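You operate a simulated robot arm through the tools that you are given. There is no shell and no other tool.

You run a simulated robot arm. Do the job below in one go: nothing can be reset, and whatever is moved stays where it is left.

TASK
Hang the three damp towels over the airer's bars, a free bar between them, till they dry.
Fine: the dry grey towel moves to the airer's low rail.

The check looks at the end state, three seconds after you hand in, the way a careful person would. Anything else that was tipped, shoved, dropped, spilled or broken makes it a failure. Flat cloth is picked up by pressing the open fingertips on it (5 to 10 N) and closing them slowly along it; thin cloth reads only 2 to 8 mm in the jaws.

THE ROBOT
A 6-joint arm with a two-finger parallel gripper, fixed in place. Base frame: the origin is at the foot of the arm, x ahead of it, y to its left, z up. Units: m, degrees, N and s.
With the tool pointing down near the work surface it reaches from about 0.2 to 0.42 m from the base axis. Its first joint turns from -115.0 to 115.0 degrees. Payload 4.2 kg.
The tool frame sits at the grasp point between the pads (the TCP): z along the fingers, y along the line on which they close. The tips reach 0.023 m beyond it. Largest opening 0.094 m; finger width 0.038, thickness 0.01; the body of the gripper, 0.054 by 0.096 m, starts 0.039 m behind the TCP.
Orientation is that of the tool frame in the base frame, as [roll, pitch, yaw] about the fixed x, y, z axes, in that order (R = Rz(yaw) Ry(pitch) Rx(roll)). With the fingers straight down and closing along the base's y, the tool's x points along the base's -x, its y along +y and its z along -z.

THE INTERFACE
- The arm moves only by the tool nudge_tool. Its argument "rows" is a list of rows, each a list of 3 entries, a list of its own where there are three numbers: the shift along the base's x, y, z in units of 150 mm (1.0 is 150 mm), then the turn, a rotation vector about the base's x, y, z in units of 90 degrees (1.0 is 90 degrees), then the finger opening in m, from 0 to 0.094. In form: [[[tx, ty, tz], [wx, wy, wz], jaw], ...]. A call has 1 to 20 rows; each row is the pose to reach, as a shift and turn from the pose commanded when the call began. A call with a number of a shift or a turn outside -1 to 1 is refused whole. A row lasts 0.2 s, in which the tool goes at most 0.05 m and 8.6 degrees; a call with a longer step from one row to the next is refused whole, and so is a gripper value outside its range. Where a pose cannot be reached the arm comes as near as it can. A force on the tool above 40 N (or 10 N above the force at the start of the call, whichever is more), or a blocked arm, ends the call early, and 0.2 s more pass. The fingers move at their own pace (about 0.108 m/s each) and stop on an object; they squeeze with about 44 N. The grip force told is the motor's: it shows also when the fingers shut on nothing. Time passes only in rows, and 0.2 s behind the last, so rows that repeat a pose let the fingers close. It gives the time, the measured TCP pose, the force on the tool (base axes), the opening and the grip force at its end, in the units of the frame above (readings bear some noise), with the torque about the TCP (base axes, N m) and any sound that the robot's microphone picked up.
- Cameras (640 x 400 px; columns grow to the right, rows downward): "scene" is fixed at [0.0474, 0.4979, 1.4371]; the picture's right is [-0.61, -0.79, 0.00], its down [-0.38, 0.30, -0.88] and it looks along [0.69, -0.54, -0.48] (base axes); focal length 257 px, centre (320, 200). "wrist" rides on the gripper at [0.086, 0.016, -0.074] in the tool frame; the picture's right is [-0.18, 0.98, 0.00], its down [-0.58, -0.11, -0.81] and it looks along [-0.79, -0.15, 0.59] (tool axes); focal length 243 px, centre (320, 200). There is no depth. A picture from a camera that has moved, and an enlarged one, comes with that camera's place and axes in the base frame and with its lens.
- capture(camera): a new picture of that camera. No time passes.
- slide_trunk(by): slides the trunk up (or, below 0, down) by that many m; the arm rides with it, the base frame stays. It gives what a move gives, with no picture.
- enlarge(camera, box): a new picture of the part [left, top, right, bottom] of that camera's present view, enlarged. No time passes.
- sign_off(): hands the job in; it is judged then, once.

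Places have to be worked out from the pictures, the camera data and where the tool is seen. Open the gripper and draw the arm clear of the work before you hand the job in, unless the task says otherwise.

The tools are called after "Call:" as a command line: name --argument value ..., lists and objects as JSON in quotes. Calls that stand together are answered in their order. nudge_tool: Moves the arm, as the interface text tells. Its arguments: {"type":"object","properties":{"rows":{"type":"array"}},"required":["rows"]} The other tools are called the same way: slide_trunk (by) slides the trunk up or down; capture (camera) takes a picture; enlarge (camera, box) takes an enlarged picture of a part of a camera's view; sign_off () hands the job in.

At the start:

```text
clock: 0.0
tcp_pos: [0.5749, -0.1848, 1.3492]
ee_rot: [179.9, 0.1, 179.9]
ft_force: [0.0, -0.3, 0.4]
torque: [-0.01, -0.03, 0.01]
finger_gap: 0.0941
finger_force: 0.1
trunk travel left (down, up): [-0.925, 0.065]
```

scene: 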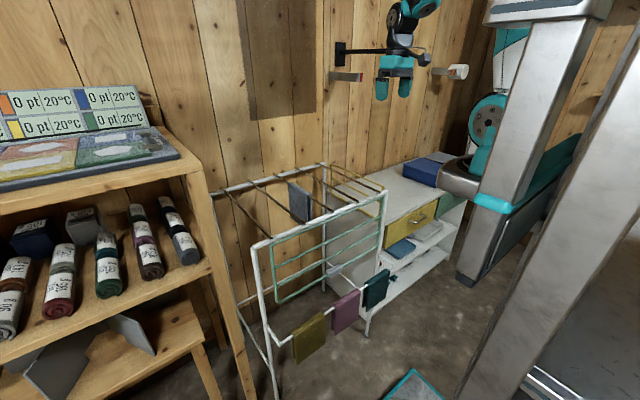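
wrist: 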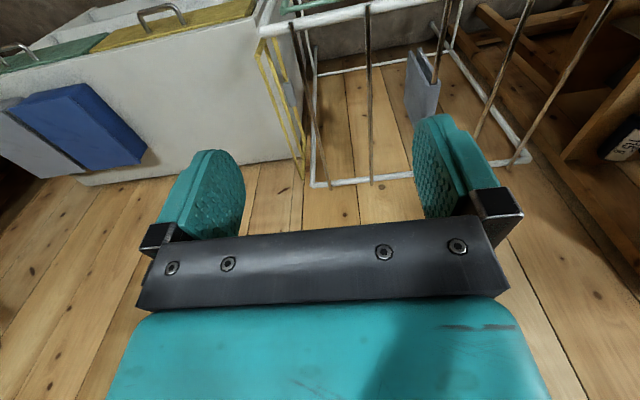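

The scene shows an airer with a grey towel on a top bar and three coloured cloths on a rail in front. I'll enlarge the airer, shelf and cabinet to identify the towels and bars.

Call:
enlarge --camera "scene" --box '[200, 150, 400, 275]'

Call:
enlarge --camera "scene" --box '[240, 250, 440, 375]'

Call:
enlarge --camera "scene" --box '[340, 140, 500, 300]'

Call:
enlarge --camera "scene" --box '[0, 60, 230, 400]'

```text
3.20 times, centred on (300, 212) of scene
camera zoom: at [0.0474, 0.4979, 1.4371], right [-0.61, -0.79, 0.0], down [-0.38, 0.3, -0.88], along [0.69, -0.54, -0.48], focal length 824 px, centre (384, 160)
```

zoom: 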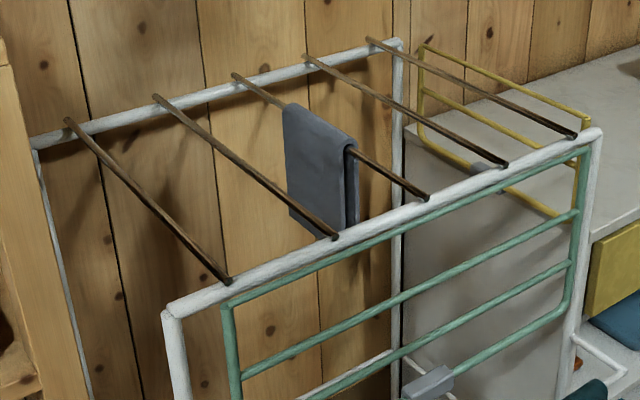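

```text
3.20 times, centred on (340, 312) of scene
camera zoom: at [0.0474, 0.4979, 1.4371], right [-0.61, -0.79, 0.0], down [-0.38, 0.3, -0.88], along [0.69, -0.54, -0.48], focal length 824 px, centre (256, -160)
```

zoom: 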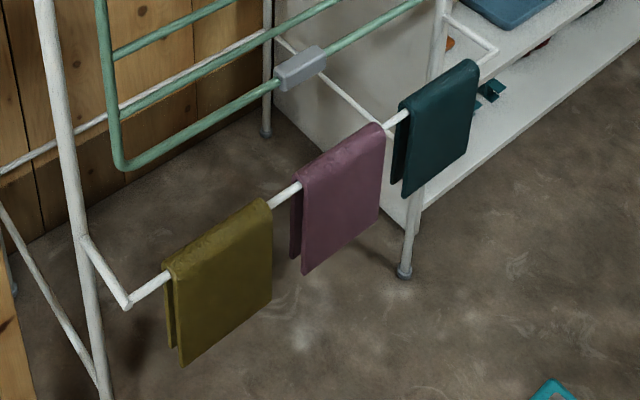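

```text
2.50 times, centred on (420, 220) of scene
camera zoom: at [0.0474, 0.4979, 1.4371], right [-0.61, -0.79, 0.0], down [-0.38, 0.3, -0.88], along [0.69, -0.54, -0.48], focal length 644 px, centre (70, 150)
```

zoom: 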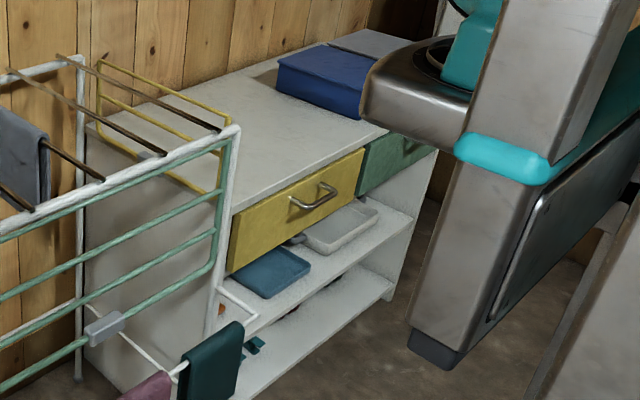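

```text
1.18 times, centred on (115, 230) of scene
camera zoom: at [0.0474, 0.4979, 1.4371], right [-0.61, -0.79, 0.0], down [-0.38, 0.3, -0.88], along [0.69, -0.54, -0.48], focal length 303 px, centre (561, 165)
```

zoom: 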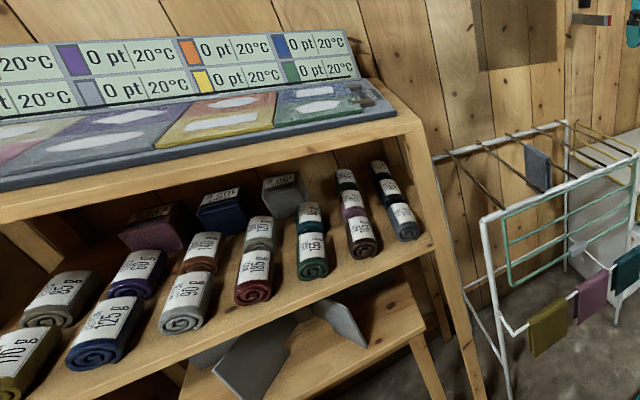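

The airer has five dark top bars, with the grey towel on the middle one and olive, mauve and teal towels on the low front rail. I'll get wrist close-ups with precise camera data so I can triangulate.

Call:
enlarge --camera "wrist" --box '[250, 0, 640, 240]'

Call:
enlarge --camera "wrist" --box '[380, 20, 480, 140]'

Call:
enlarge --camera "scene" --box '[280, 170, 330, 230]'

Call:
enlarge --camera "scene" --box '[270, 260, 400, 370]'

```text
1.64 times, centred on (445, 120) of wrist
camera zoom: at [0.4883, -0.1679, 1.4228], right [0.18, 0.98, 0.0], down [0.58, -0.11, 0.81], along [0.79, -0.15, -0.59], focal length 398 px, centre (115, 331)
```

zoom: 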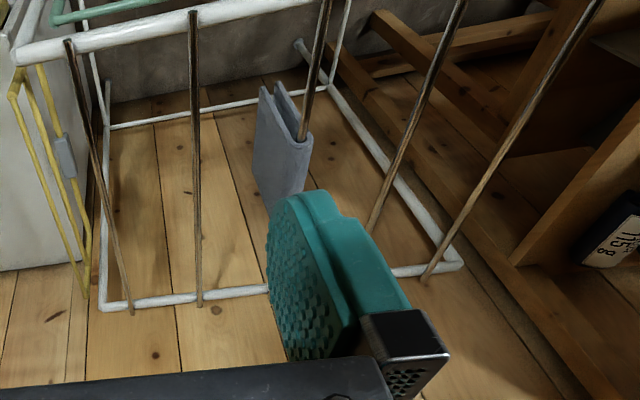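

```text
3.33 times, centred on (430, 80) of wrist
camera zoom: at [0.4883, -0.1679, 1.4228], right [0.18, 0.98, 0.0], down [0.58, -0.11, 0.81], along [0.79, -0.15, -0.59], focal length 809 px, centre (-47, 600)
```

zoom: 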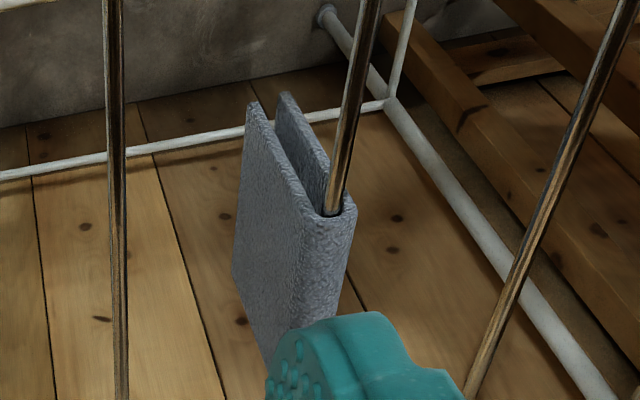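

```text
6.67 times, centred on (305, 200) of scene
camera zoom: at [0.0474, 0.4979, 1.4371], right [-0.61, -0.79, 0.0], down [-0.38, 0.3, -0.88], along [0.69, -0.54, -0.48], focal length 1716 px, centre (420, 200)
```

zoom: 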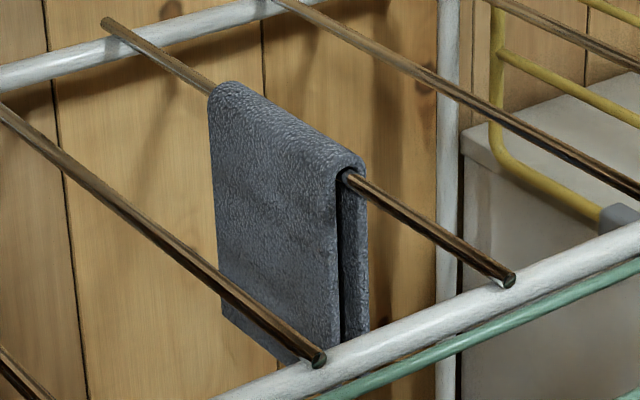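

```text
3.64 times, centred on (335, 315) of scene
camera zoom: at [0.0474, 0.4979, 1.4371], right [-0.61, -0.79, 0.0], down [-0.38, 0.3, -0.88], along [0.69, -0.54, -0.48], focal length 936 px, centre (266, -218)
```

zoom: 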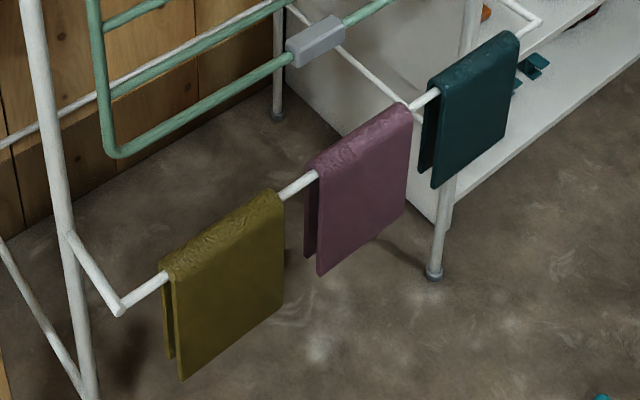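

Triangulating both views puts the top bars at z≈0.975, running along x from 0.62 to 1.05, at y≈0.24, 0.12, 0, -0.12 and -0.24. The low rail is near x≈0.52, z≈0.65, with towels centred around y≈0.18, 0.00 and -0.17. I'll move sideways up here towards the olive towel, checking reach.

Call:
nudge_tool --rows '[[[-0.12, 0.3, 0], [0, 0, 0], 0.094], [[-0.25, 0.6, 0], [0, 0, 0], 0.094], [[-0.37, 0.9, 0], [0, 0, 0], 0.094], [[-0.37, 1.0, 0], [0, 0, 0], 0.094]]'

Call:
nudge_tool --rows '[[[0, 0.3, 0], [0, 0, 0], 0.094], [[0, 0.6, 0], [0, 0, 0], 0.094], [[0, 0.9, 0], [0, 0, 0], 0.094], [[0, 1.0, 0], [0, 0, 0], 0.094]]'

Call:
nudge_tool --rows '[[[0, 0.3, 0], [0, 0, 0], 0.094], [[0, 0.447, 0], [0, 0, 0], 0.094]]'

Call:
capture --camera "wrist"

Call:
capture --camera "scene"

```text
clock: 1.0
tcp_pos: [0.5176, -0.0343, 1.3507]
ee_rot: [180.0, -0.1, 179.8]
ft_force: [-0.8, 0.0, -0.8]
torque: [-0.02, -0.02, 0.0]
finger_gap: 0.0941
finger_force: 0.1
trunk travel left (down, up): [-0.925, 0.065]
```

```text
clock: 2.0
tcp_pos: [0.5188, 0.1176, 1.3506]
ee_rot: [-180.0, -0.1, 180.0]
ft_force: [0.6, 0.8, -0.7]
torque: [0.0, 0.0, -0.02]
finger_gap: 0.0939
finger_force: 0.2
trunk travel left (down, up): [-0.925, 0.065]
```

```text
clock: 2.6
tcp_pos: [0.5198, 0.1825, 1.3482]
ee_rot: [-180.0, 0.0, -180.0]
ft_force: [0.4, 0.1, -0.6]
torque: [0.02, 0.01, -0.01]
finger_gap: 0.094
finger_force: 0.1
trunk travel left (down, up): [-0.925, 0.065]
```

```text
taken
camera wrist: at [0.4327, 0.1984, 1.4235], right [0.18, 0.98, 0.0], down [0.58, -0.11, 0.81], along [0.79, -0.15, -0.59], focal length 243 px, centre (320, 200)
```

wrist: 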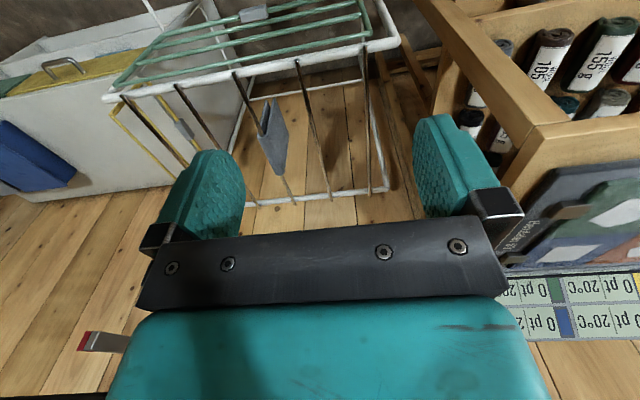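

```text
taken
```

scene: 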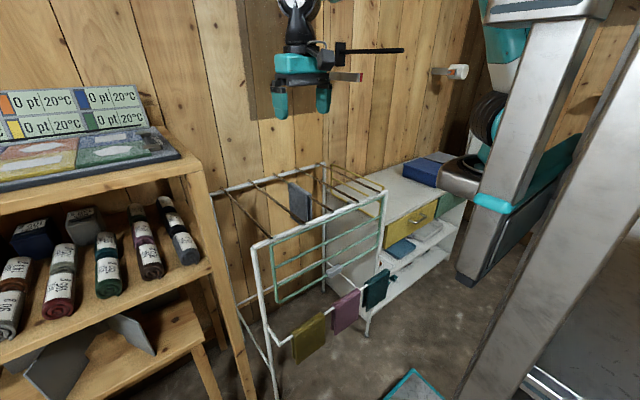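

Position reached at (0.52, 0.18). The path straight down in front of the airer looks free, so I'll lower the trunk most of the way and look.

Call:
slide_trunk --by -0.5

Call:
capture --camera "wrist"

Call:
capture --camera "scene"

Call:
enlarge --camera "scene" --box '[240, 240, 400, 360]'

```text
refused: -0.5 is not a number from -0.4 to 0.4
```

```text
taken
camera wrist: at [0.4327, 0.1984, 1.4235], right [0.18, 0.98, 0.0], down [0.58, -0.11, 0.81], along [0.79, -0.15, -0.59], focal length 243 px, centre (320, 200)
```

wrist: 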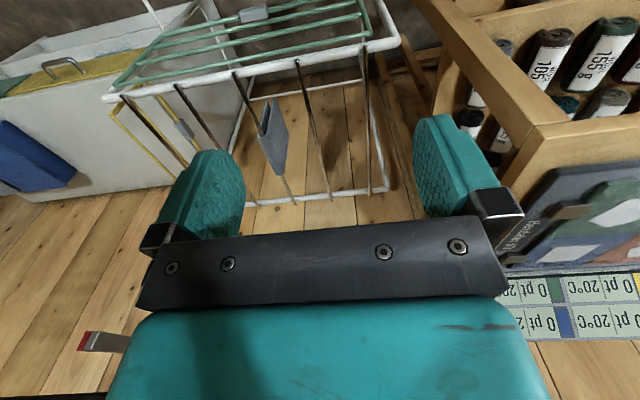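

```text
taken
```

scene: 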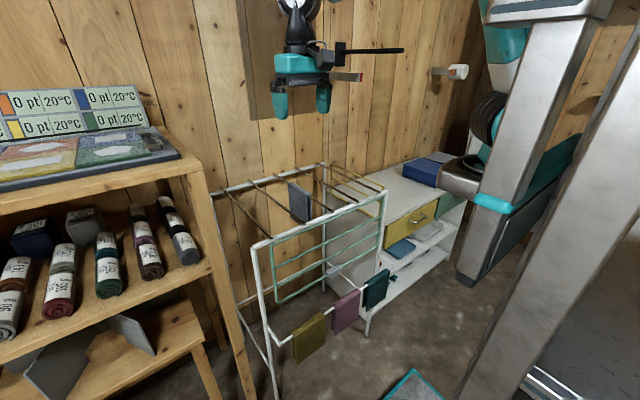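

```text
3.33 times, centred on (320, 300) of scene
camera zoom: at [0.0474, 0.4979, 1.4371], right [-0.61, -0.79, 0.0], down [-0.38, 0.3, -0.88], along [0.69, -0.54, -0.48], focal length 858 px, centre (320, -133)
```

zoom: 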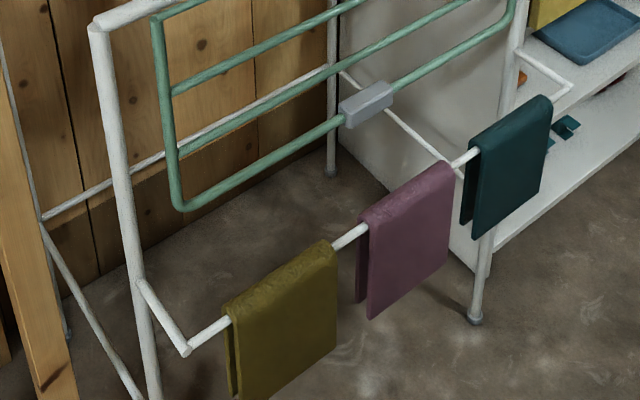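

The trunk only takes 0.4 m per call. I'll go down 0.4 m to TCP z≈0.95, still well above the low rail.

Call:
slide_trunk --by -0.4

Call:
capture --camera "wrist"

Call:
capture --camera "scene"

```text
clock: 6.4
tcp_pos: [0.5176, 0.182, 0.9492]
ee_rot: [-179.9, 0.0, -179.9]
ft_force: [0.8, -0.7, -0.5]
torque: [-0.01, 0.02, -0.04]
finger_gap: 0.094
finger_force: 0.2
trunk travel left (down, up): [-0.525, 0.465]
```

```text
taken
camera wrist: at [0.4327, 0.1983, 1.0236], right [0.18, 0.98, 0.0], down [0.58, -0.11, 0.81], along [0.79, -0.15, -0.59], focal length 243 px, centre (320, 200)
```

wrist: 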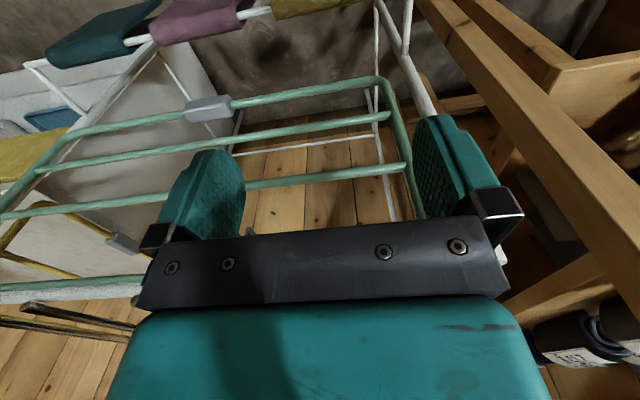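

```text
taken
```

scene: 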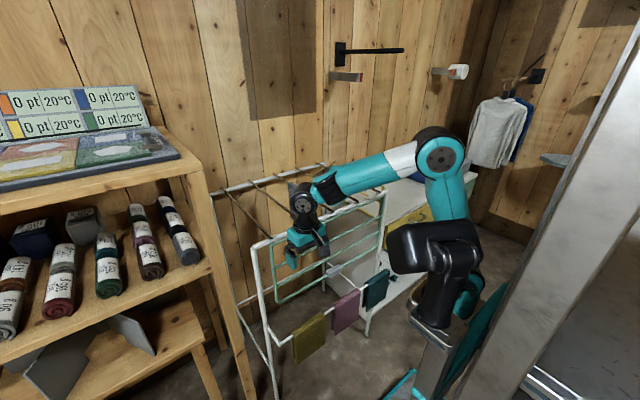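

The arm comes down from the robot side with clearance to the airer. I'll lower another 0.2 m to just above the towels' height.

Call:
slide_trunk --by -0.2

Call:
capture --camera "wrist"

Call:
enlarge --camera "scene" --box '[220, 190, 440, 370]'

```text
clock: 8.6
tcp_pos: [0.5181, 0.1809, 0.7498]
ee_rot: [-180.0, 0.0, -180.0]
ft_force: [0.3, -0.4, 0.8]
torque: [-0.02, 0.01, 0.01]
finger_gap: 0.0941
finger_force: 0.0
trunk travel left (down, up): [-0.325, 0.665]
```

```text
taken
camera wrist: at [0.4327, 0.1983, 0.8237], right [0.18, 0.98, 0.0], down [0.58, -0.11, 0.81], along [0.79, -0.15, -0.59], focal length 243 px, centre (320, 200)
```

wrist: 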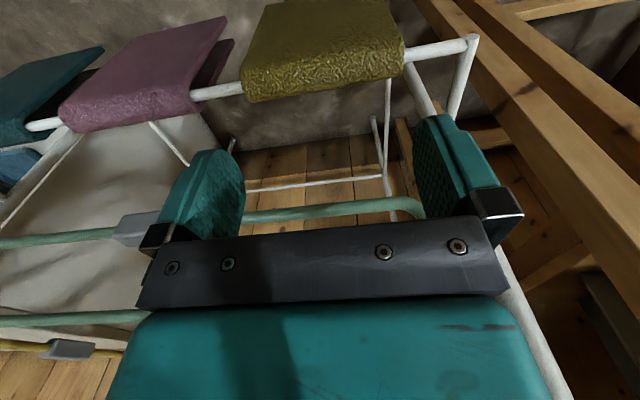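

```text
2.22 times, centred on (330, 280) of scene
camera zoom: at [0.0474, 0.4979, 1.4371], right [-0.61, -0.79, 0.0], down [-0.38, 0.3, -0.88], along [0.69, -0.54, -0.48], focal length 572 px, centre (298, 22)
```

zoom: 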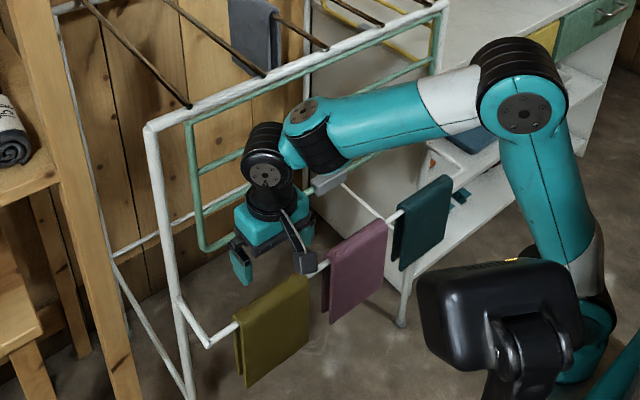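

The rail now triangulates to x≈0.528, z≈0.625, with the olive towel centred at y≈0.178. I'll centre over it and come down to a couple of centimetres above the fold, jaws open along the rail.

Call:
nudge_tool --rows '[[[0.067, -0.02, -0.2], [0, 0, 0], 0.094], [[0.067, -0.02, -0.4], [0, 0, 0], 0.094], [[0.067, -0.02, -0.47], [0, 0, 0], 0.094], [[0.067, -0.02, -0.47], [0, 0, 0], 0.094]]'

Call:
capture --camera "wrist"

Call:
enlarge --camera "scene" --box '[260, 240, 360, 370]'

```text
clock: 9.6
tcp_pos: [0.5283, 0.1783, 0.6791]
ee_rot: [-179.9, -0.1, -180.0]
ft_force: [-0.2, -0.1, -0.5]
torque: [-0.01, 0.0, 0.01]
finger_gap: 0.094
finger_force: 0.0
trunk travel left (down, up): [-0.325, 0.665]
```

```text
taken
camera wrist: at [0.4421, 0.1942, 0.753], right [0.18, 0.98, 0.0], down [0.58, -0.11, 0.81], along [0.79, -0.15, -0.59], focal length 243 px, centre (320, 200)
```

wrist: 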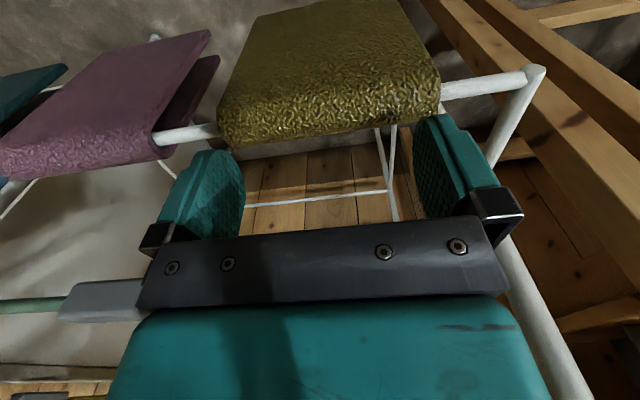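

```text
3.08 times, centred on (310, 305) of scene
camera zoom: at [0.0474, 0.4979, 1.4371], right [-0.61, -0.79, 0.0], down [-0.38, 0.3, -0.88], along [0.69, -0.54, -0.48], focal length 792 px, centre (351, -123)
```

zoom: 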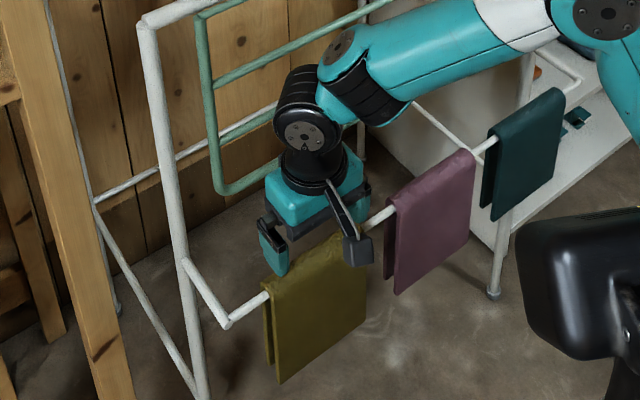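

Fingers line up over the olive fold. I'll descend in small steps watching for contact force.

Call:
nudge_tool --rows '[[[0, 0, -0.04], [0, 0, 0], 0.094], [[0, 0, -0.08], [0, 0, 0], 0.094], [[0, 0, -0.11], [0, 0, 0], 0.094]]'

Call:
nudge_tool --rows '[[[0, 0, -0.01], [0, 0, 0], 0.094], [[0, 0, -0.02], [0, 0, 0], 0.094]]'

```text
clock: 10.4
tcp_pos: [0.5298, 0.1791, 0.6634]
ee_rot: [-180.0, -0.1, -180.0]
ft_force: [-0.5, -0.1, -0.2]
torque: [-0.05, -0.02, 0.02]
finger_gap: 0.0939
finger_force: 0.0
trunk travel left (down, up): [-0.325, 0.665]
```

```text
clock: 11.0
tcp_pos: [0.5282, 0.18, 0.6607]
ee_rot: [-180.0, 0.0, -179.9]
ft_force: [-1.0, 0.2, -0.6]
torque: [-0.02, 0.0, -0.01]
finger_gap: 0.0941
finger_force: 0.1
trunk travel left (down, up): [-0.325, 0.665]
```

No contact yet at tip height ≈0.638. Continuing down a few millimetres.

Call:
nudge_tool --rows '[[[0, 0, -0.01], [0, 0, 0], 0.094], [[0, 0, -0.02], [0, 0, 0], 0.094]]'

Call:
nudge_tool --rows '[[[0, 0, -0.01], [0, 0, 0], 0.094]]'

Call:
enlarge --camera "wrist" --box '[180, 40, 480, 230]'

```text
clock: 11.6
tcp_pos: [0.5293, 0.1792, 0.6564]
ee_rot: [180.0, 0.0, 179.9]
ft_force: [-0.4, -0.5, 0.0]
torque: [0.02, 0.0, 0.01]
finger_gap: 0.0938
finger_force: 0.1
trunk travel left (down, up): [-0.325, 0.665]
```

```text
clock: 12.0
tcp_pos: [0.5298, 0.1794, 0.6551]
ee_rot: [-180.0, 0.0, -180.0]
ft_force: [-1.1, -0.1, 5.6]
torque: [-0.29, -0.01, 0.01]
finger_gap: 0.094
finger_force: 0.0
trunk travel left (down, up): [-0.325, 0.665]
```

```text
2.11 times, centred on (330, 135) of wrist
camera zoom: at [0.4425, 0.1952, 0.7296], right [0.18, 0.98, 0.0], down [0.58, -0.11, 0.81], along [0.79, -0.15, -0.59], focal length 511 px, centre (299, 337)
```

zoom: 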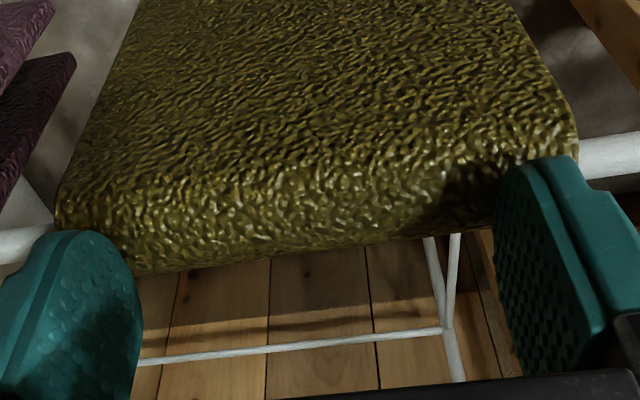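

Contact: 5.6 N, mostly on the lower-y finger. I'll press another half millimetre so both fingers bear, aiming for under 10 N.

Call:
nudge_tool --rows '[[[0, 0, -0.004], [0, 0, 0], 0.094], [[0, 0, -0.004], [0, 0, 0], 0.094]]'

```text
clock: 12.6
tcp_pos: [0.5295, 0.1786, 0.6558]
ee_rot: [180.0, 0.2, -180.0]
ft_force: [-6.1, -1.8, 22.7]
torque: [-0.76, 0.14, -0.06]
finger_gap: 0.0941
finger_force: 0.0
trunk travel left (down, up): [-0.325, 0.665]
```

It's stiff: 22.7 N is too much. I'll back off slightly to get back into 5–10 N.

Call:
nudge_tool --rows '[[[0, 0, 0.004], [0, 0, 0], 0.094], [[0, 0, 0.004], [0, 0, 0], 0.094]]'

```text
clock: 13.2
tcp_pos: [0.5286, 0.1793, 0.6566]
ee_rot: [179.8, 0.1, -179.9]
ft_force: [-2.0, 0.6, 22.2]
torque: [-0.79, 0.04, 0.08]
finger_gap: 0.0939
finger_force: 0.2
trunk travel left (down, up): [-0.325, 0.665]
```

Call:
nudge_tool --rows '[[[0, 0, 0.006], [0, 0, 0], 0.094], [[0, 0, 0.006], [0, 0, 0], 0.094]]'

```text
clock: 13.8
tcp_pos: [0.5288, 0.1783, 0.6561]
ee_rot: [179.9, -0.1, 180.0]
ft_force: [-1.4, 0.8, 9.2]
torque: [0.14, 0.1, -0.09]
finger_gap: 0.0939
finger_force: 0.0
trunk travel left (down, up): [-0.325, 0.665]
```

Now 9.2 N, balanced over both fingers. I'll close slowly along the rail, first partway.

Call:
nudge_tool --rows '[[[0, 0, 0], [0, 0, 0], 0.088], [[0, 0, 0], [0, 0, 0], 0.082], [[0, 0, 0], [0, 0, 0], 0.076], [[0, 0, 0], [0, 0, 0], 0.07], [[0, 0, 0], [0, 0, 0], 0.064], [[0, 0, 0], [0, 0, 0], 0.058], [[0, 0, 0], [0, 0, 0], 0.052], [[0, 0, 0], [0, 0, 0], 0.046]]'

Call:
enlarge --camera "wrist" --box '[180, 40, 480, 230]'

```text
clock: 15.6
tcp_pos: [0.5292, 0.1788, 0.6553]
ee_rot: [180.0, 0.0, -180.0]
ft_force: [-0.2, 0.5, 0.1]
torque: [0.02, -0.03, 0.0]
finger_gap: 0.0462
finger_force: 0.1
trunk travel left (down, up): [-0.325, 0.665]
```

```text
2.11 times, centred on (330, 135) of wrist
camera zoom: at [0.4431, 0.1953, 0.73], right [0.18, 0.98, 0.0], down [0.58, -0.11, 0.81], along [0.79, -0.15, -0.59], focal length 511 px, centre (299, 337)
```

zoom: 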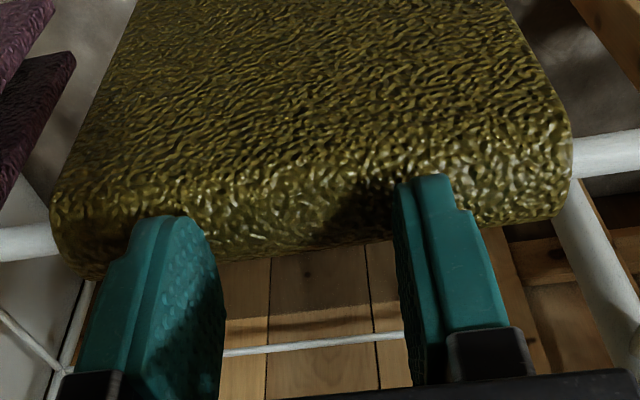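

The contact force vanished as the fingers came in and the fold doesn't yet bunch visibly. I'll re-press gently at this opening.

Call:
nudge_tool --rows '[[[0, 0, -0.004], [0, 0, 0], 0.046], [[0, 0, -0.007], [0, 0, 0], 0.046]]'

```text
clock: 16.2
tcp_pos: [0.5297, 0.1793, 0.6556]
ee_rot: [-180.0, 0.0, -180.0]
ft_force: [-0.7, -1.4, 5.0]
torque: [-0.16, 0.04, -0.02]
finger_gap: 0.0462
finger_force: 0.0
trunk travel left (down, up): [-0.325, 0.665]
```

Call:
nudge_tool --rows '[[[0, 0, -0.003], [0, 0, 0], 0.042], [[0, 0, -0.003], [0, 0, 0], 0.038], [[0, 0, -0.003], [0, 0, 0], 0.034], [[0, 0, -0.003], [0, 0, 0], 0.03]]'

Call:
enlarge --camera "wrist" --box '[180, 40, 480, 230]'

```text
clock: 17.2
tcp_pos: [0.529, 0.1788, 0.6551]
ee_rot: [180.0, 0.0, 180.0]
ft_force: [0.9, -7.2, 22.5]
torque: [-0.42, -0.05, -0.03]
finger_gap: 0.0351
finger_force: 6.5
trunk travel left (down, up): [-0.325, 0.665]
```

```text
2.11 times, centred on (330, 135) of wrist
camera zoom: at [0.4429, 0.1947, 0.7295], right [0.19, 0.98, 0.0], down [0.58, -0.11, 0.81], along [0.79, -0.15, -0.59], focal length 511 px, centre (299, 337)
```

zoom: 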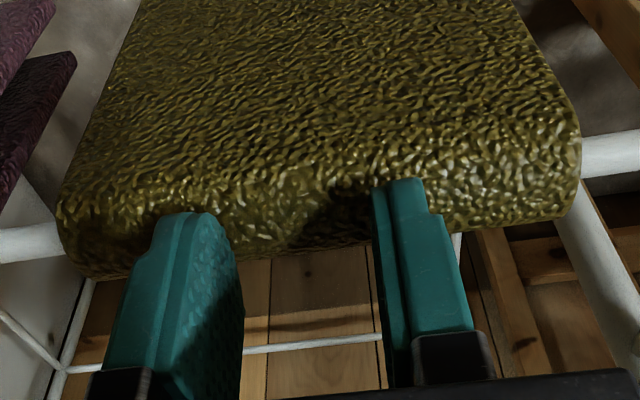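

Force rose to 22 N with the fingers dragging on the cloth. I'll relax a little and continue closing slowly to see whether a fold gets pinched.

Call:
nudge_tool --rows '[[[0, 0, 0.005], [0, 0, 0], 0.03], [[0, 0, 0.005], [0, 0, 0], 0.026], [[0, 0, 0.005], [0, 0, 0], 0.022], [[0, 0, 0.005], [0, 0, 0], 0.018], [[0, 0, 0.005], [0, 0, 0], 0.014], [[0, 0, 0.005], [0, 0, 0], 0.01], [[0, 0, 0.005], [0, 0, 0], 0.005], [[0, 0, 0.005], [0, 0, 0], 0.0], [[0, 0, 0.005], [0, 0, 0], 0.0]]'

Call:
enlarge --camera "wrist" --box '[180, 40, 480, 230]'

```text
clock: 19.2
tcp_pos: [0.5293, 0.1783, 0.6569]
ee_rot: [180.0, -0.1, -179.9]
ft_force: [0.2, 0.8, 5.2]
torque: [0.0, 0.01, 0.04]
finger_gap: 0.0
finger_force: 42.1
trunk travel left (down, up): [-0.325, 0.665]
```

```text
2.11 times, centred on (330, 135) of wrist
camera zoom: at [0.4428, 0.195, 0.7297], right [0.18, 0.98, 0.0], down [0.58, -0.11, 0.81], along [0.79, -0.15, -0.59], focal length 511 px, centre (299, 337)
```

zoom: 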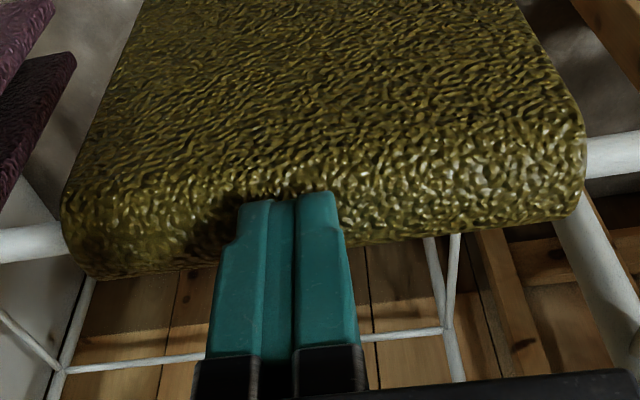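

The jaws shut to 0.0 on nothing, so the damp towel is too stiff to bunch. I'll lift off, open and turn the tool 90° so the jaws straddle the fold across the rail.

Call:
nudge_tool --rows '[[[0, 0, 0.1], [0, 0, 0], 0.0], [[0, 0, 0.35], [0, 0, 0], 0.03], [[0, 0, 0.5], [0, 0, 0.09], 0.094], [[0, 0, 0.5], [0, 0, 0.18], 0.094], [[0, 0, 0.5], [0, 0, 0.27], 0.094], [[0, 0, 0.5], [0, 0, 0.36], 0.094], [[0, 0, 0.5], [0, 0, 0.45], 0.094], [[0, 0, 0.5], [0, 0, 0.54], 0.094], [[0, 0, 0.5], [0, 0, 0.63], 0.094], [[0, 0, 0.5], [0, 0, 0.72], 0.094], [[0, 0, 0.5], [0, 0, 0.81], 0.094], [[0, 0, 0.5], [0, 0, 0.9], 0.094], [[0, 0, 0.5], [0, 0, 1.0], 0.094]]'

Call:
capture --camera "wrist"

Call:
capture --camera "scene"

```text
refused: row 13 steps farther than a row can; nothing moved
```

```text
taken
camera wrist: at [0.4428, 0.195, 0.7297], right [0.18, 0.98, 0.0], down [0.58, -0.11, 0.81], along [0.79, -0.15, -0.59], focal length 243 px, centre (320, 200)
```

wrist: 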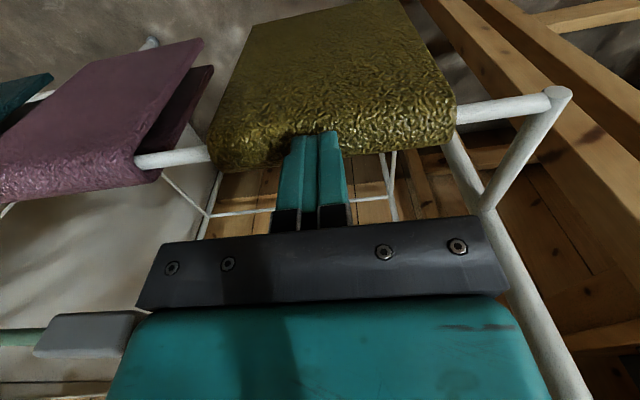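

```text
taken
```

scene: 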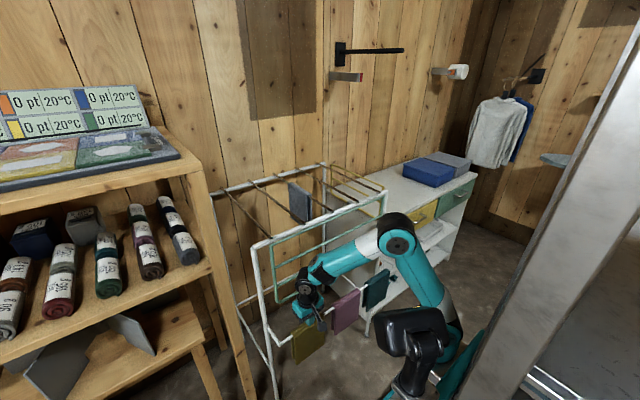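

The last row stepped slightly too far; I'll resend with even turning steps.

Call:
nudge_tool --rows '[[[0, 0, 0.1], [0, 0, 0], 0.0], [[0, 0, 0.35], [0, 0, 0], 0.03], [[0, 0, 0.5], [0, 0, 0.09], 0.094], [[0, 0, 0.5], [0, 0, 0.18], 0.094], [[0, 0, 0.5], [0, 0, 0.27], 0.094], [[0, 0, 0.5], [0, 0, 0.36], 0.094], [[0, 0, 0.5], [0, 0, 0.45], 0.094], [[0, 0, 0.5], [0, 0, 0.54], 0.094], [[0, 0, 0.5], [0, 0, 0.63], 0.094], [[0, 0, 0.5], [0, 0, 0.72], 0.094], [[0, 0, 0.5], [0, 0, 0.81], 0.094], [[0, 0, 0.5], [0, 0, 0.9], 0.094], [[0, 0, 0.5], [0, 0, 0.95], 0.094], [[0, 0, 0.5], [0, 0, 1.0], 0.094]]'

Call:
capture --camera "wrist"

Call:
enlarge --camera "scene" --box '[260, 220, 400, 370]'

```text
clock: 22.2
tcp_pos: [0.5286, 0.1782, 0.7295]
ee_rot: [-180.0, 0.0, -89.8]
ft_force: [0.4, -0.5, -0.4]
torque: [0.02, 0.0, -0.03]
finger_gap: 0.0939
finger_force: 0.0
trunk travel left (down, up): [-0.325, 0.665]
```

```text
taken
camera wrist: at [0.5134, 0.0929, 0.8042], right [-0.98, 0.18, 0.0], down [0.11, 0.58, 0.81], along [0.15, 0.79, -0.59], focal length 243 px, centre (320, 200)
```

wrist: 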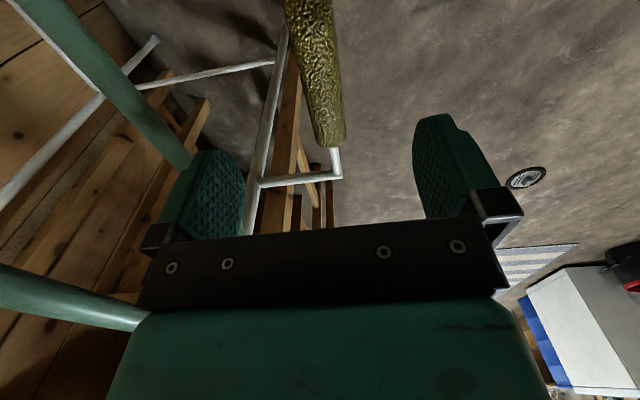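

```text
2.67 times, centred on (330, 295) of scene
camera zoom: at [0.0474, 0.4979, 1.4371], right [-0.61, -0.79, 0.0], down [-0.38, 0.3, -0.88], along [0.69, -0.54, -0.48], focal length 686 px, centre (293, -53)
```

zoom: 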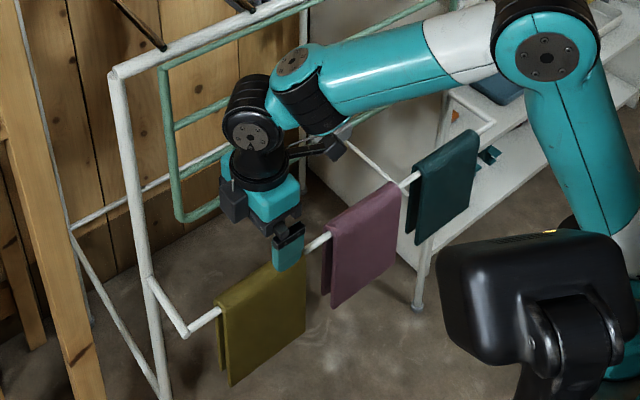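

The jaws now straddle the rail direction; the fold is about 24 mm wide, centred at x≈0.53. I'll lower so the tips reach about 14 mm below the fold top, then check.

Call:
nudge_tool --rows '[[[0.008, 0, -0.2], [0, 0, 0], 0.094], [[0.008, 0, -0.4], [0, 0, 0], 0.094], [[0.008, 0, -0.5], [0, 0, 0], 0.094], [[0.008, 0, -0.58], [0, 0, 0], 0.094], [[0.008, 0, -0.58], [0, 0, 0], 0.094]]'

Call:
capture --camera "wrist"

Call:
enlarge --camera "scene" --box '[260, 240, 360, 370]'

```text
clock: 23.4
tcp_pos: [0.5301, 0.1793, 0.6423]
ee_rot: [-180.0, 0.0, -90.0]
ft_force: [-0.2, -0.2, 0.2]
torque: [0.01, -0.01, -0.05]
finger_gap: 0.0938
finger_force: 0.2
trunk travel left (down, up): [-0.325, 0.665]
```

```text
taken
camera wrist: at [0.5142, 0.0927, 0.7167], right [-0.98, 0.18, 0.0], down [0.11, 0.58, 0.81], along [0.15, 0.79, -0.59], focal length 243 px, centre (320, 200)
```

wrist: 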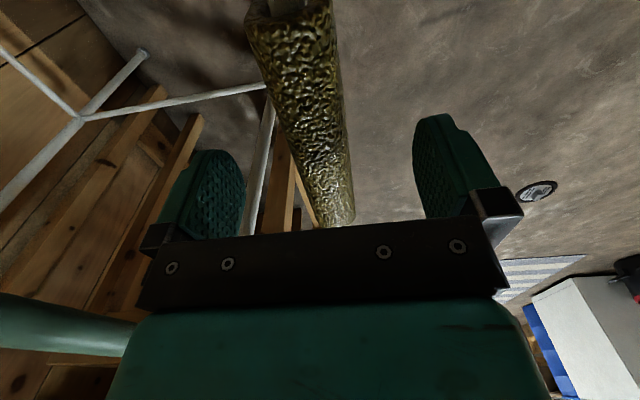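

```text
3.08 times, centred on (310, 305) of scene
camera zoom: at [0.0474, 0.4979, 1.4371], right [-0.61, -0.79, 0.0], down [-0.38, 0.3, -0.88], along [0.69, -0.54, -0.48], focal length 792 px, centre (351, -123)
```

zoom: 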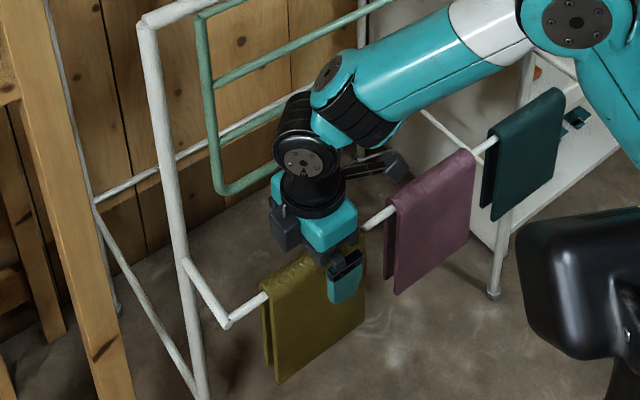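

The fold is centred between the fingers. I'll close slowly and read gap and forces.

Call:
nudge_tool --rows '[[[0, 0, 0], [0, 0, 0], 0.07], [[0, 0, 0], [0, 0, 0], 0.05], [[0, 0, 0], [0, 0, 0], 0.035], [[0, 0, 0], [0, 0, 0], 0.028], [[0, 0, 0], [0, 0, 0], 0.024], [[0, 0, 0], [0, 0, 0], 0.021], [[0, 0, 0], [0, 0, 0], 0.021]]'

Call:
enlarge --camera "wrist" --box '[180, 20, 480, 230]'

```text
clock: 25.0
tcp_pos: [0.5309, 0.1787, 0.6445]
ee_rot: [180.0, 0.0, -90.0]
ft_force: [0.2, 0.5, 0.5]
torque: [0.07, 0.01, -0.04]
finger_gap: 0.0293
finger_force: 44.3
trunk travel left (down, up): [-0.325, 0.665]
```

```text
1.90 times, centred on (330, 125) of wrist
camera zoom: at [0.5143, 0.0927, 0.717], right [-0.98, 0.18, 0.0], down [0.11, 0.58, 0.81], along [0.15, 0.79, -0.59], focal length 462 px, centre (301, 343)
```

zoom: 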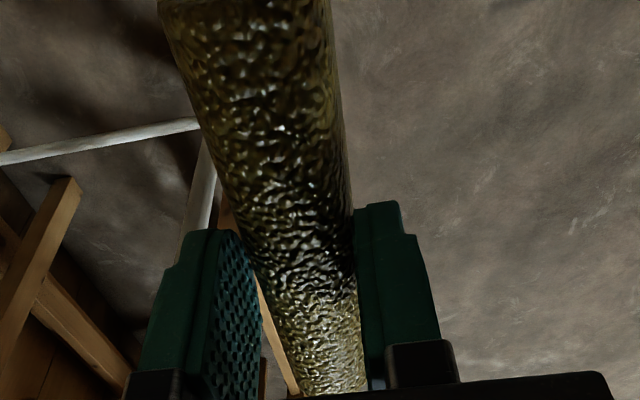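

The jaws stop firmly at 29 mm with no side load on the rail, so the towel behaves as a stiff saddle. I'll lift it 5 cm slowly and check that it comes.

Call:
nudge_tool --rows '[[[0, 0, 0.03], [0, 0, 0], 0.02], [[0, 0, 0.08], [0, 0, 0], 0.02], [[0, 0, 0.16], [0, 0, 0], 0.02], [[0, 0, 0.24], [0, 0, 0], 0.02], [[0, 0, 0.33], [0, 0, 0], 0.02]]'

Call:
enlarge --camera "scene" --box '[240, 220, 400, 370]'

Call:
capture --camera "wrist"

```text
clock: 26.2
tcp_pos: [0.5304, 0.178, 0.6926]
ee_rot: [-180.0, 0.0, -90.0]
ft_force: [-0.3, 0.2, -1.2]
torque: [0.0, 0.0, 0.0]
finger_gap: 0.0291
finger_force: 43.8
trunk travel left (down, up): [-0.325, 0.665]
```

```text
2.67 times, centred on (320, 295) of scene
camera zoom: at [0.0474, 0.4979, 1.4371], right [-0.61, -0.79, 0.0], down [-0.38, 0.3, -0.88], along [0.69, -0.54, -0.48], focal length 686 px, centre (320, -53)
```

zoom: 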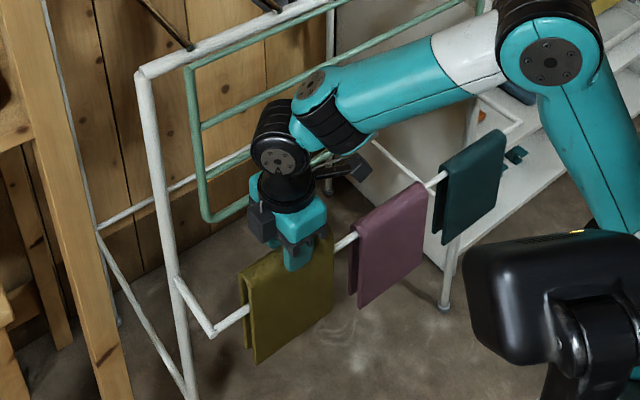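

```text
taken
camera wrist: at [0.5145, 0.092, 0.7669], right [-0.98, 0.18, 0.0], down [0.11, 0.58, 0.81], along [0.15, 0.79, -0.59], focal length 243 px, centre (320, 200)
```

wrist: 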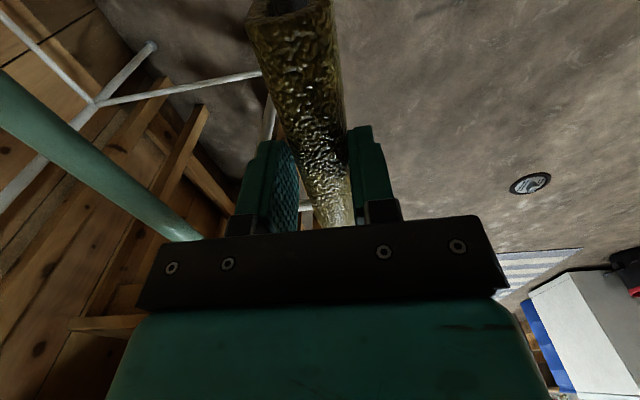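

The towel came up cleanly (force ≈ -1.2 N) and is held squarely. I'll raise the trunk so its hem (about 0.17 m below the fold) clears the top bars.

Call:
slide_trunk --by 0.4

Call:
slide_trunk --by 0.14

Call:
capture --camera "scene"

```text
clock: 30.0
tcp_pos: [0.5296, 0.1791, 1.0929]
ee_rot: [-180.0, 0.0, -90.0]
ft_force: [-0.5, 0.6, -0.7]
torque: [-0.05, -0.01, -0.02]
finger_gap: 0.0293
finger_force: 44.2
trunk travel left (down, up): [-0.725, 0.265]
```

```text
clock: 31.7
tcp_pos: [0.5309, 0.1769, 1.2327]
ee_rot: [-180.0, 0.1, -89.9]
ft_force: [-0.1, 0.8, -0.6]
torque: [0.04, 0.01, 0.01]
finger_gap: 0.0294
finger_force: 43.8
trunk travel left (down, up): [-0.865, 0.125]
```

```text
taken
```

scene: 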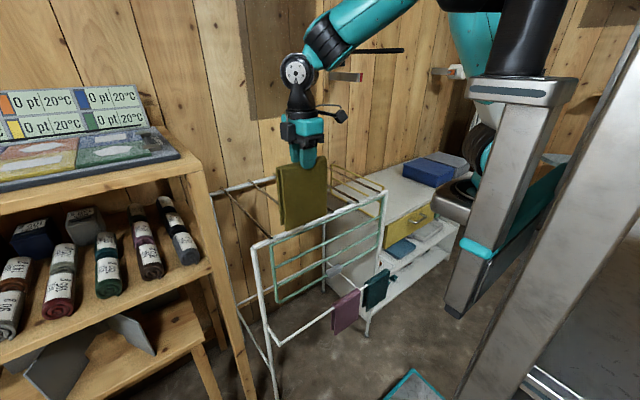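

The hem is at about z=1.05, above the bars. I'll turn back 90° so the towel runs along the bars.

Call:
nudge_tool --rows '[[[0, 0, 0], [0, 0, -0.09], 0.02], [[0, 0, 0], [0, 0, -0.18], 0.02], [[0, 0, 0], [0, 0, -0.27], 0.02], [[0, 0, 0], [0, 0, -0.36], 0.02], [[0, 0, 0], [0, 0, -0.45], 0.02], [[0, 0, 0], [0, 0, -0.54], 0.02], [[0, 0, 0], [0, 0, -0.63], 0.02], [[0, 0, 0], [0, 0, -0.72], 0.02], [[0, 0, 0], [0, 0, -0.81], 0.02], [[0, 0, 0], [0, 0, -0.9], 0.02], [[0, 0, 0], [0, 0, -0.95], 0.02], [[0, 0, 0], [0, 0, -1.0], 0.02]]'

Call:
nudge_tool --rows '[[[0.2, 0.1, 0], [0, 0, 0], 0.02], [[0.4, 0.2, 0], [0, 0, 0], 0.02], [[0.6, 0.3, 0], [0, 0, 0], 0.02], [[0.8, 0.4, 0], [0, 0, 0], 0.02], [[1.0, 0.42, 0], [0, 0, 0], 0.02]]'

Call:
capture --camera "scene"

Call:
capture --camera "wrist"

```text
clock: 34.3
tcp_pos: [0.5302, 0.177, 1.2323]
ee_rot: [179.9, 0.0, 179.9]
ft_force: [0.9, 1.1, -0.5]
torque: [0.0, 0.01, -0.03]
finger_gap: 0.0294
finger_force: 43.7
trunk travel left (down, up): [-0.865, 0.125]
```

```text
clock: 35.5
tcp_pos: [0.6811, 0.24, 1.2331]
ee_rot: [-180.0, 0.1, 179.9]
ft_force: [-0.8, -0.1, -1.4]
torque: [0.0, -0.04, 0.01]
finger_gap: 0.0293
finger_force: 44.2
trunk travel left (down, up): [-0.865, 0.125]
```

```text
taken
```

scene: 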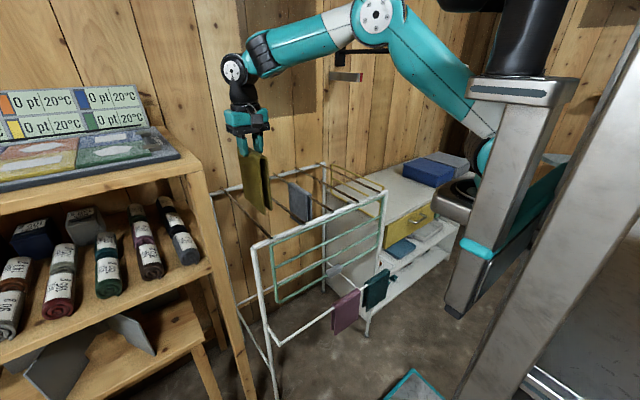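

```text
taken
camera wrist: at [0.5954, 0.2571, 1.3073], right [0.18, 0.98, 0.0], down [0.58, -0.11, 0.81], along [0.79, -0.15, -0.59], focal length 243 px, centre (320, 200)
```

wrist: 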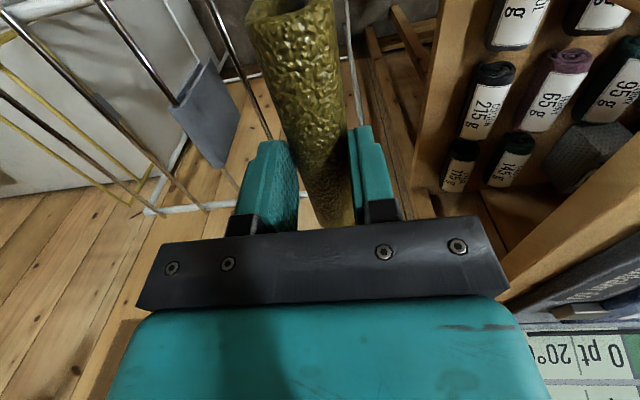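

Reach is fine. I'll go to x≈0.716, y≈0.238 (bar 1) and check alignment before lowering.

Call:
nudge_tool --rows '[[[0.12, -0.013, 0], [0, 0, 0], 0.02], [[0.235, -0.013, 0], [0, 0, 0], 0.02], [[0.235, -0.013, -0.15], [0, 0, 0], 0.02], [[0.235, -0.013, -0.15], [0, 0, 0], 0.02]]'

Call:
enlarge --camera "scene" --box '[200, 100, 340, 250]'

Call:
enlarge --camera "wrist" --box '[180, 0, 420, 150]'

```text
clock: 36.5
tcp_pos: [0.7151, 0.24, 1.2096]
ee_rot: [180.0, 0.1, -180.0]
ft_force: [0.6, -0.6, -1.2]
torque: [0.0, 0.01, -0.01]
finger_gap: 0.0295
finger_force: 43.8
trunk travel left (down, up): [-0.865, 0.125]
```

```text
2.67 times, centred on (270, 175) of scene
camera zoom: at [0.0474, 0.4979, 1.4371], right [-0.61, -0.79, 0.0], down [-0.38, 0.3, -0.88], along [0.69, -0.54, -0.48], focal length 686 px, centre (453, 267)
```

zoom: 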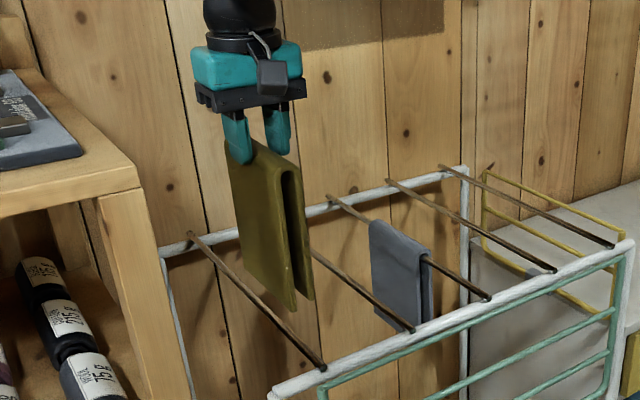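

```text
2.67 times, centred on (300, 75) of wrist
camera zoom: at [0.6288, 0.2563, 1.2833], right [0.18, 0.98, 0.0], down [0.58, -0.11, 0.81], along [0.79, -0.15, -0.59], focal length 647 px, centre (373, 533)
```

zoom: 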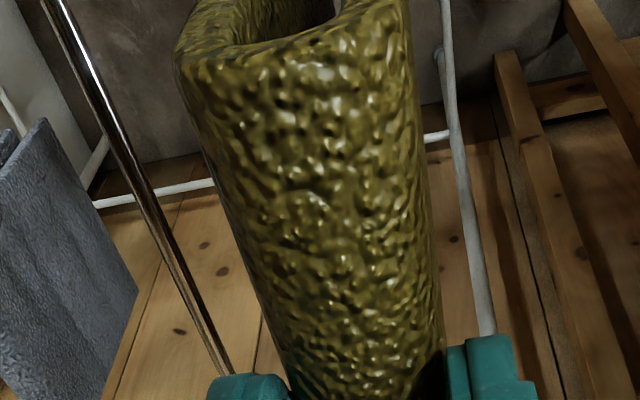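

The gap in the saddle lines up with bar 1 (projected midline ≈ bar's line). I'll lower with the arm, whose force guard protects the airer.

Call:
nudge_tool --rows '[[[0, -0.01, -0.12], [0, 0, 0], 0.02], [[0, -0.01, -0.24], [0, 0, 0], 0.02], [[0, -0.01, -0.36], [0, 0, 0], 0.02], [[0, -0.01, -0.48], [0, 0, 0], 0.02], [[0, -0.01, -0.6], [0, 0, 0], 0.02]]'

Call:
enlarge --camera "scene" --box '[200, 100, 340, 250]'

Call:
enlarge --camera "wrist" --box '[180, 0, 420, 150]'

```text
clock: 37.7
tcp_pos: [0.7132, 0.2373, 1.1204]
ee_rot: [180.0, -0.1, 180.0]
ft_force: [-0.1, -0.5, -1.5]
torque: [0.02, -0.01, 0.02]
finger_gap: 0.0295
finger_force: 43.8
trunk travel left (down, up): [-0.865, 0.125]
```

```text
2.67 times, centred on (270, 175) of scene
camera zoom: at [0.0474, 0.4979, 1.4371], right [-0.61, -0.79, 0.0], down [-0.38, 0.3, -0.88], along [0.69, -0.54, -0.48], focal length 686 px, centre (453, 267)
```

zoom: 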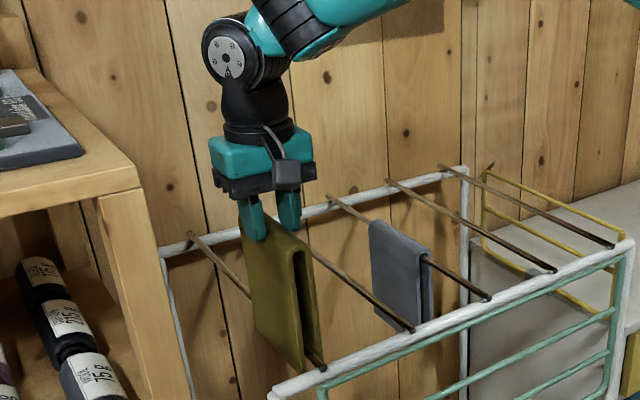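

```text
2.67 times, centred on (300, 75) of wrist
camera zoom: at [0.6287, 0.2544, 1.1941], right [0.18, 0.98, 0.0], down [0.58, -0.11, 0.81], along [0.79, -0.15, -0.59], focal length 647 px, centre (373, 533)
```

zoom: 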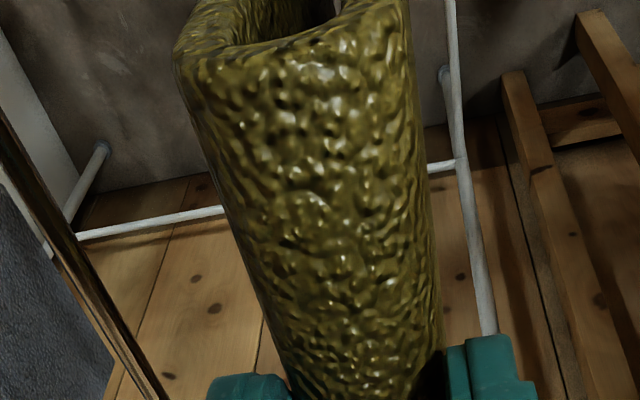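

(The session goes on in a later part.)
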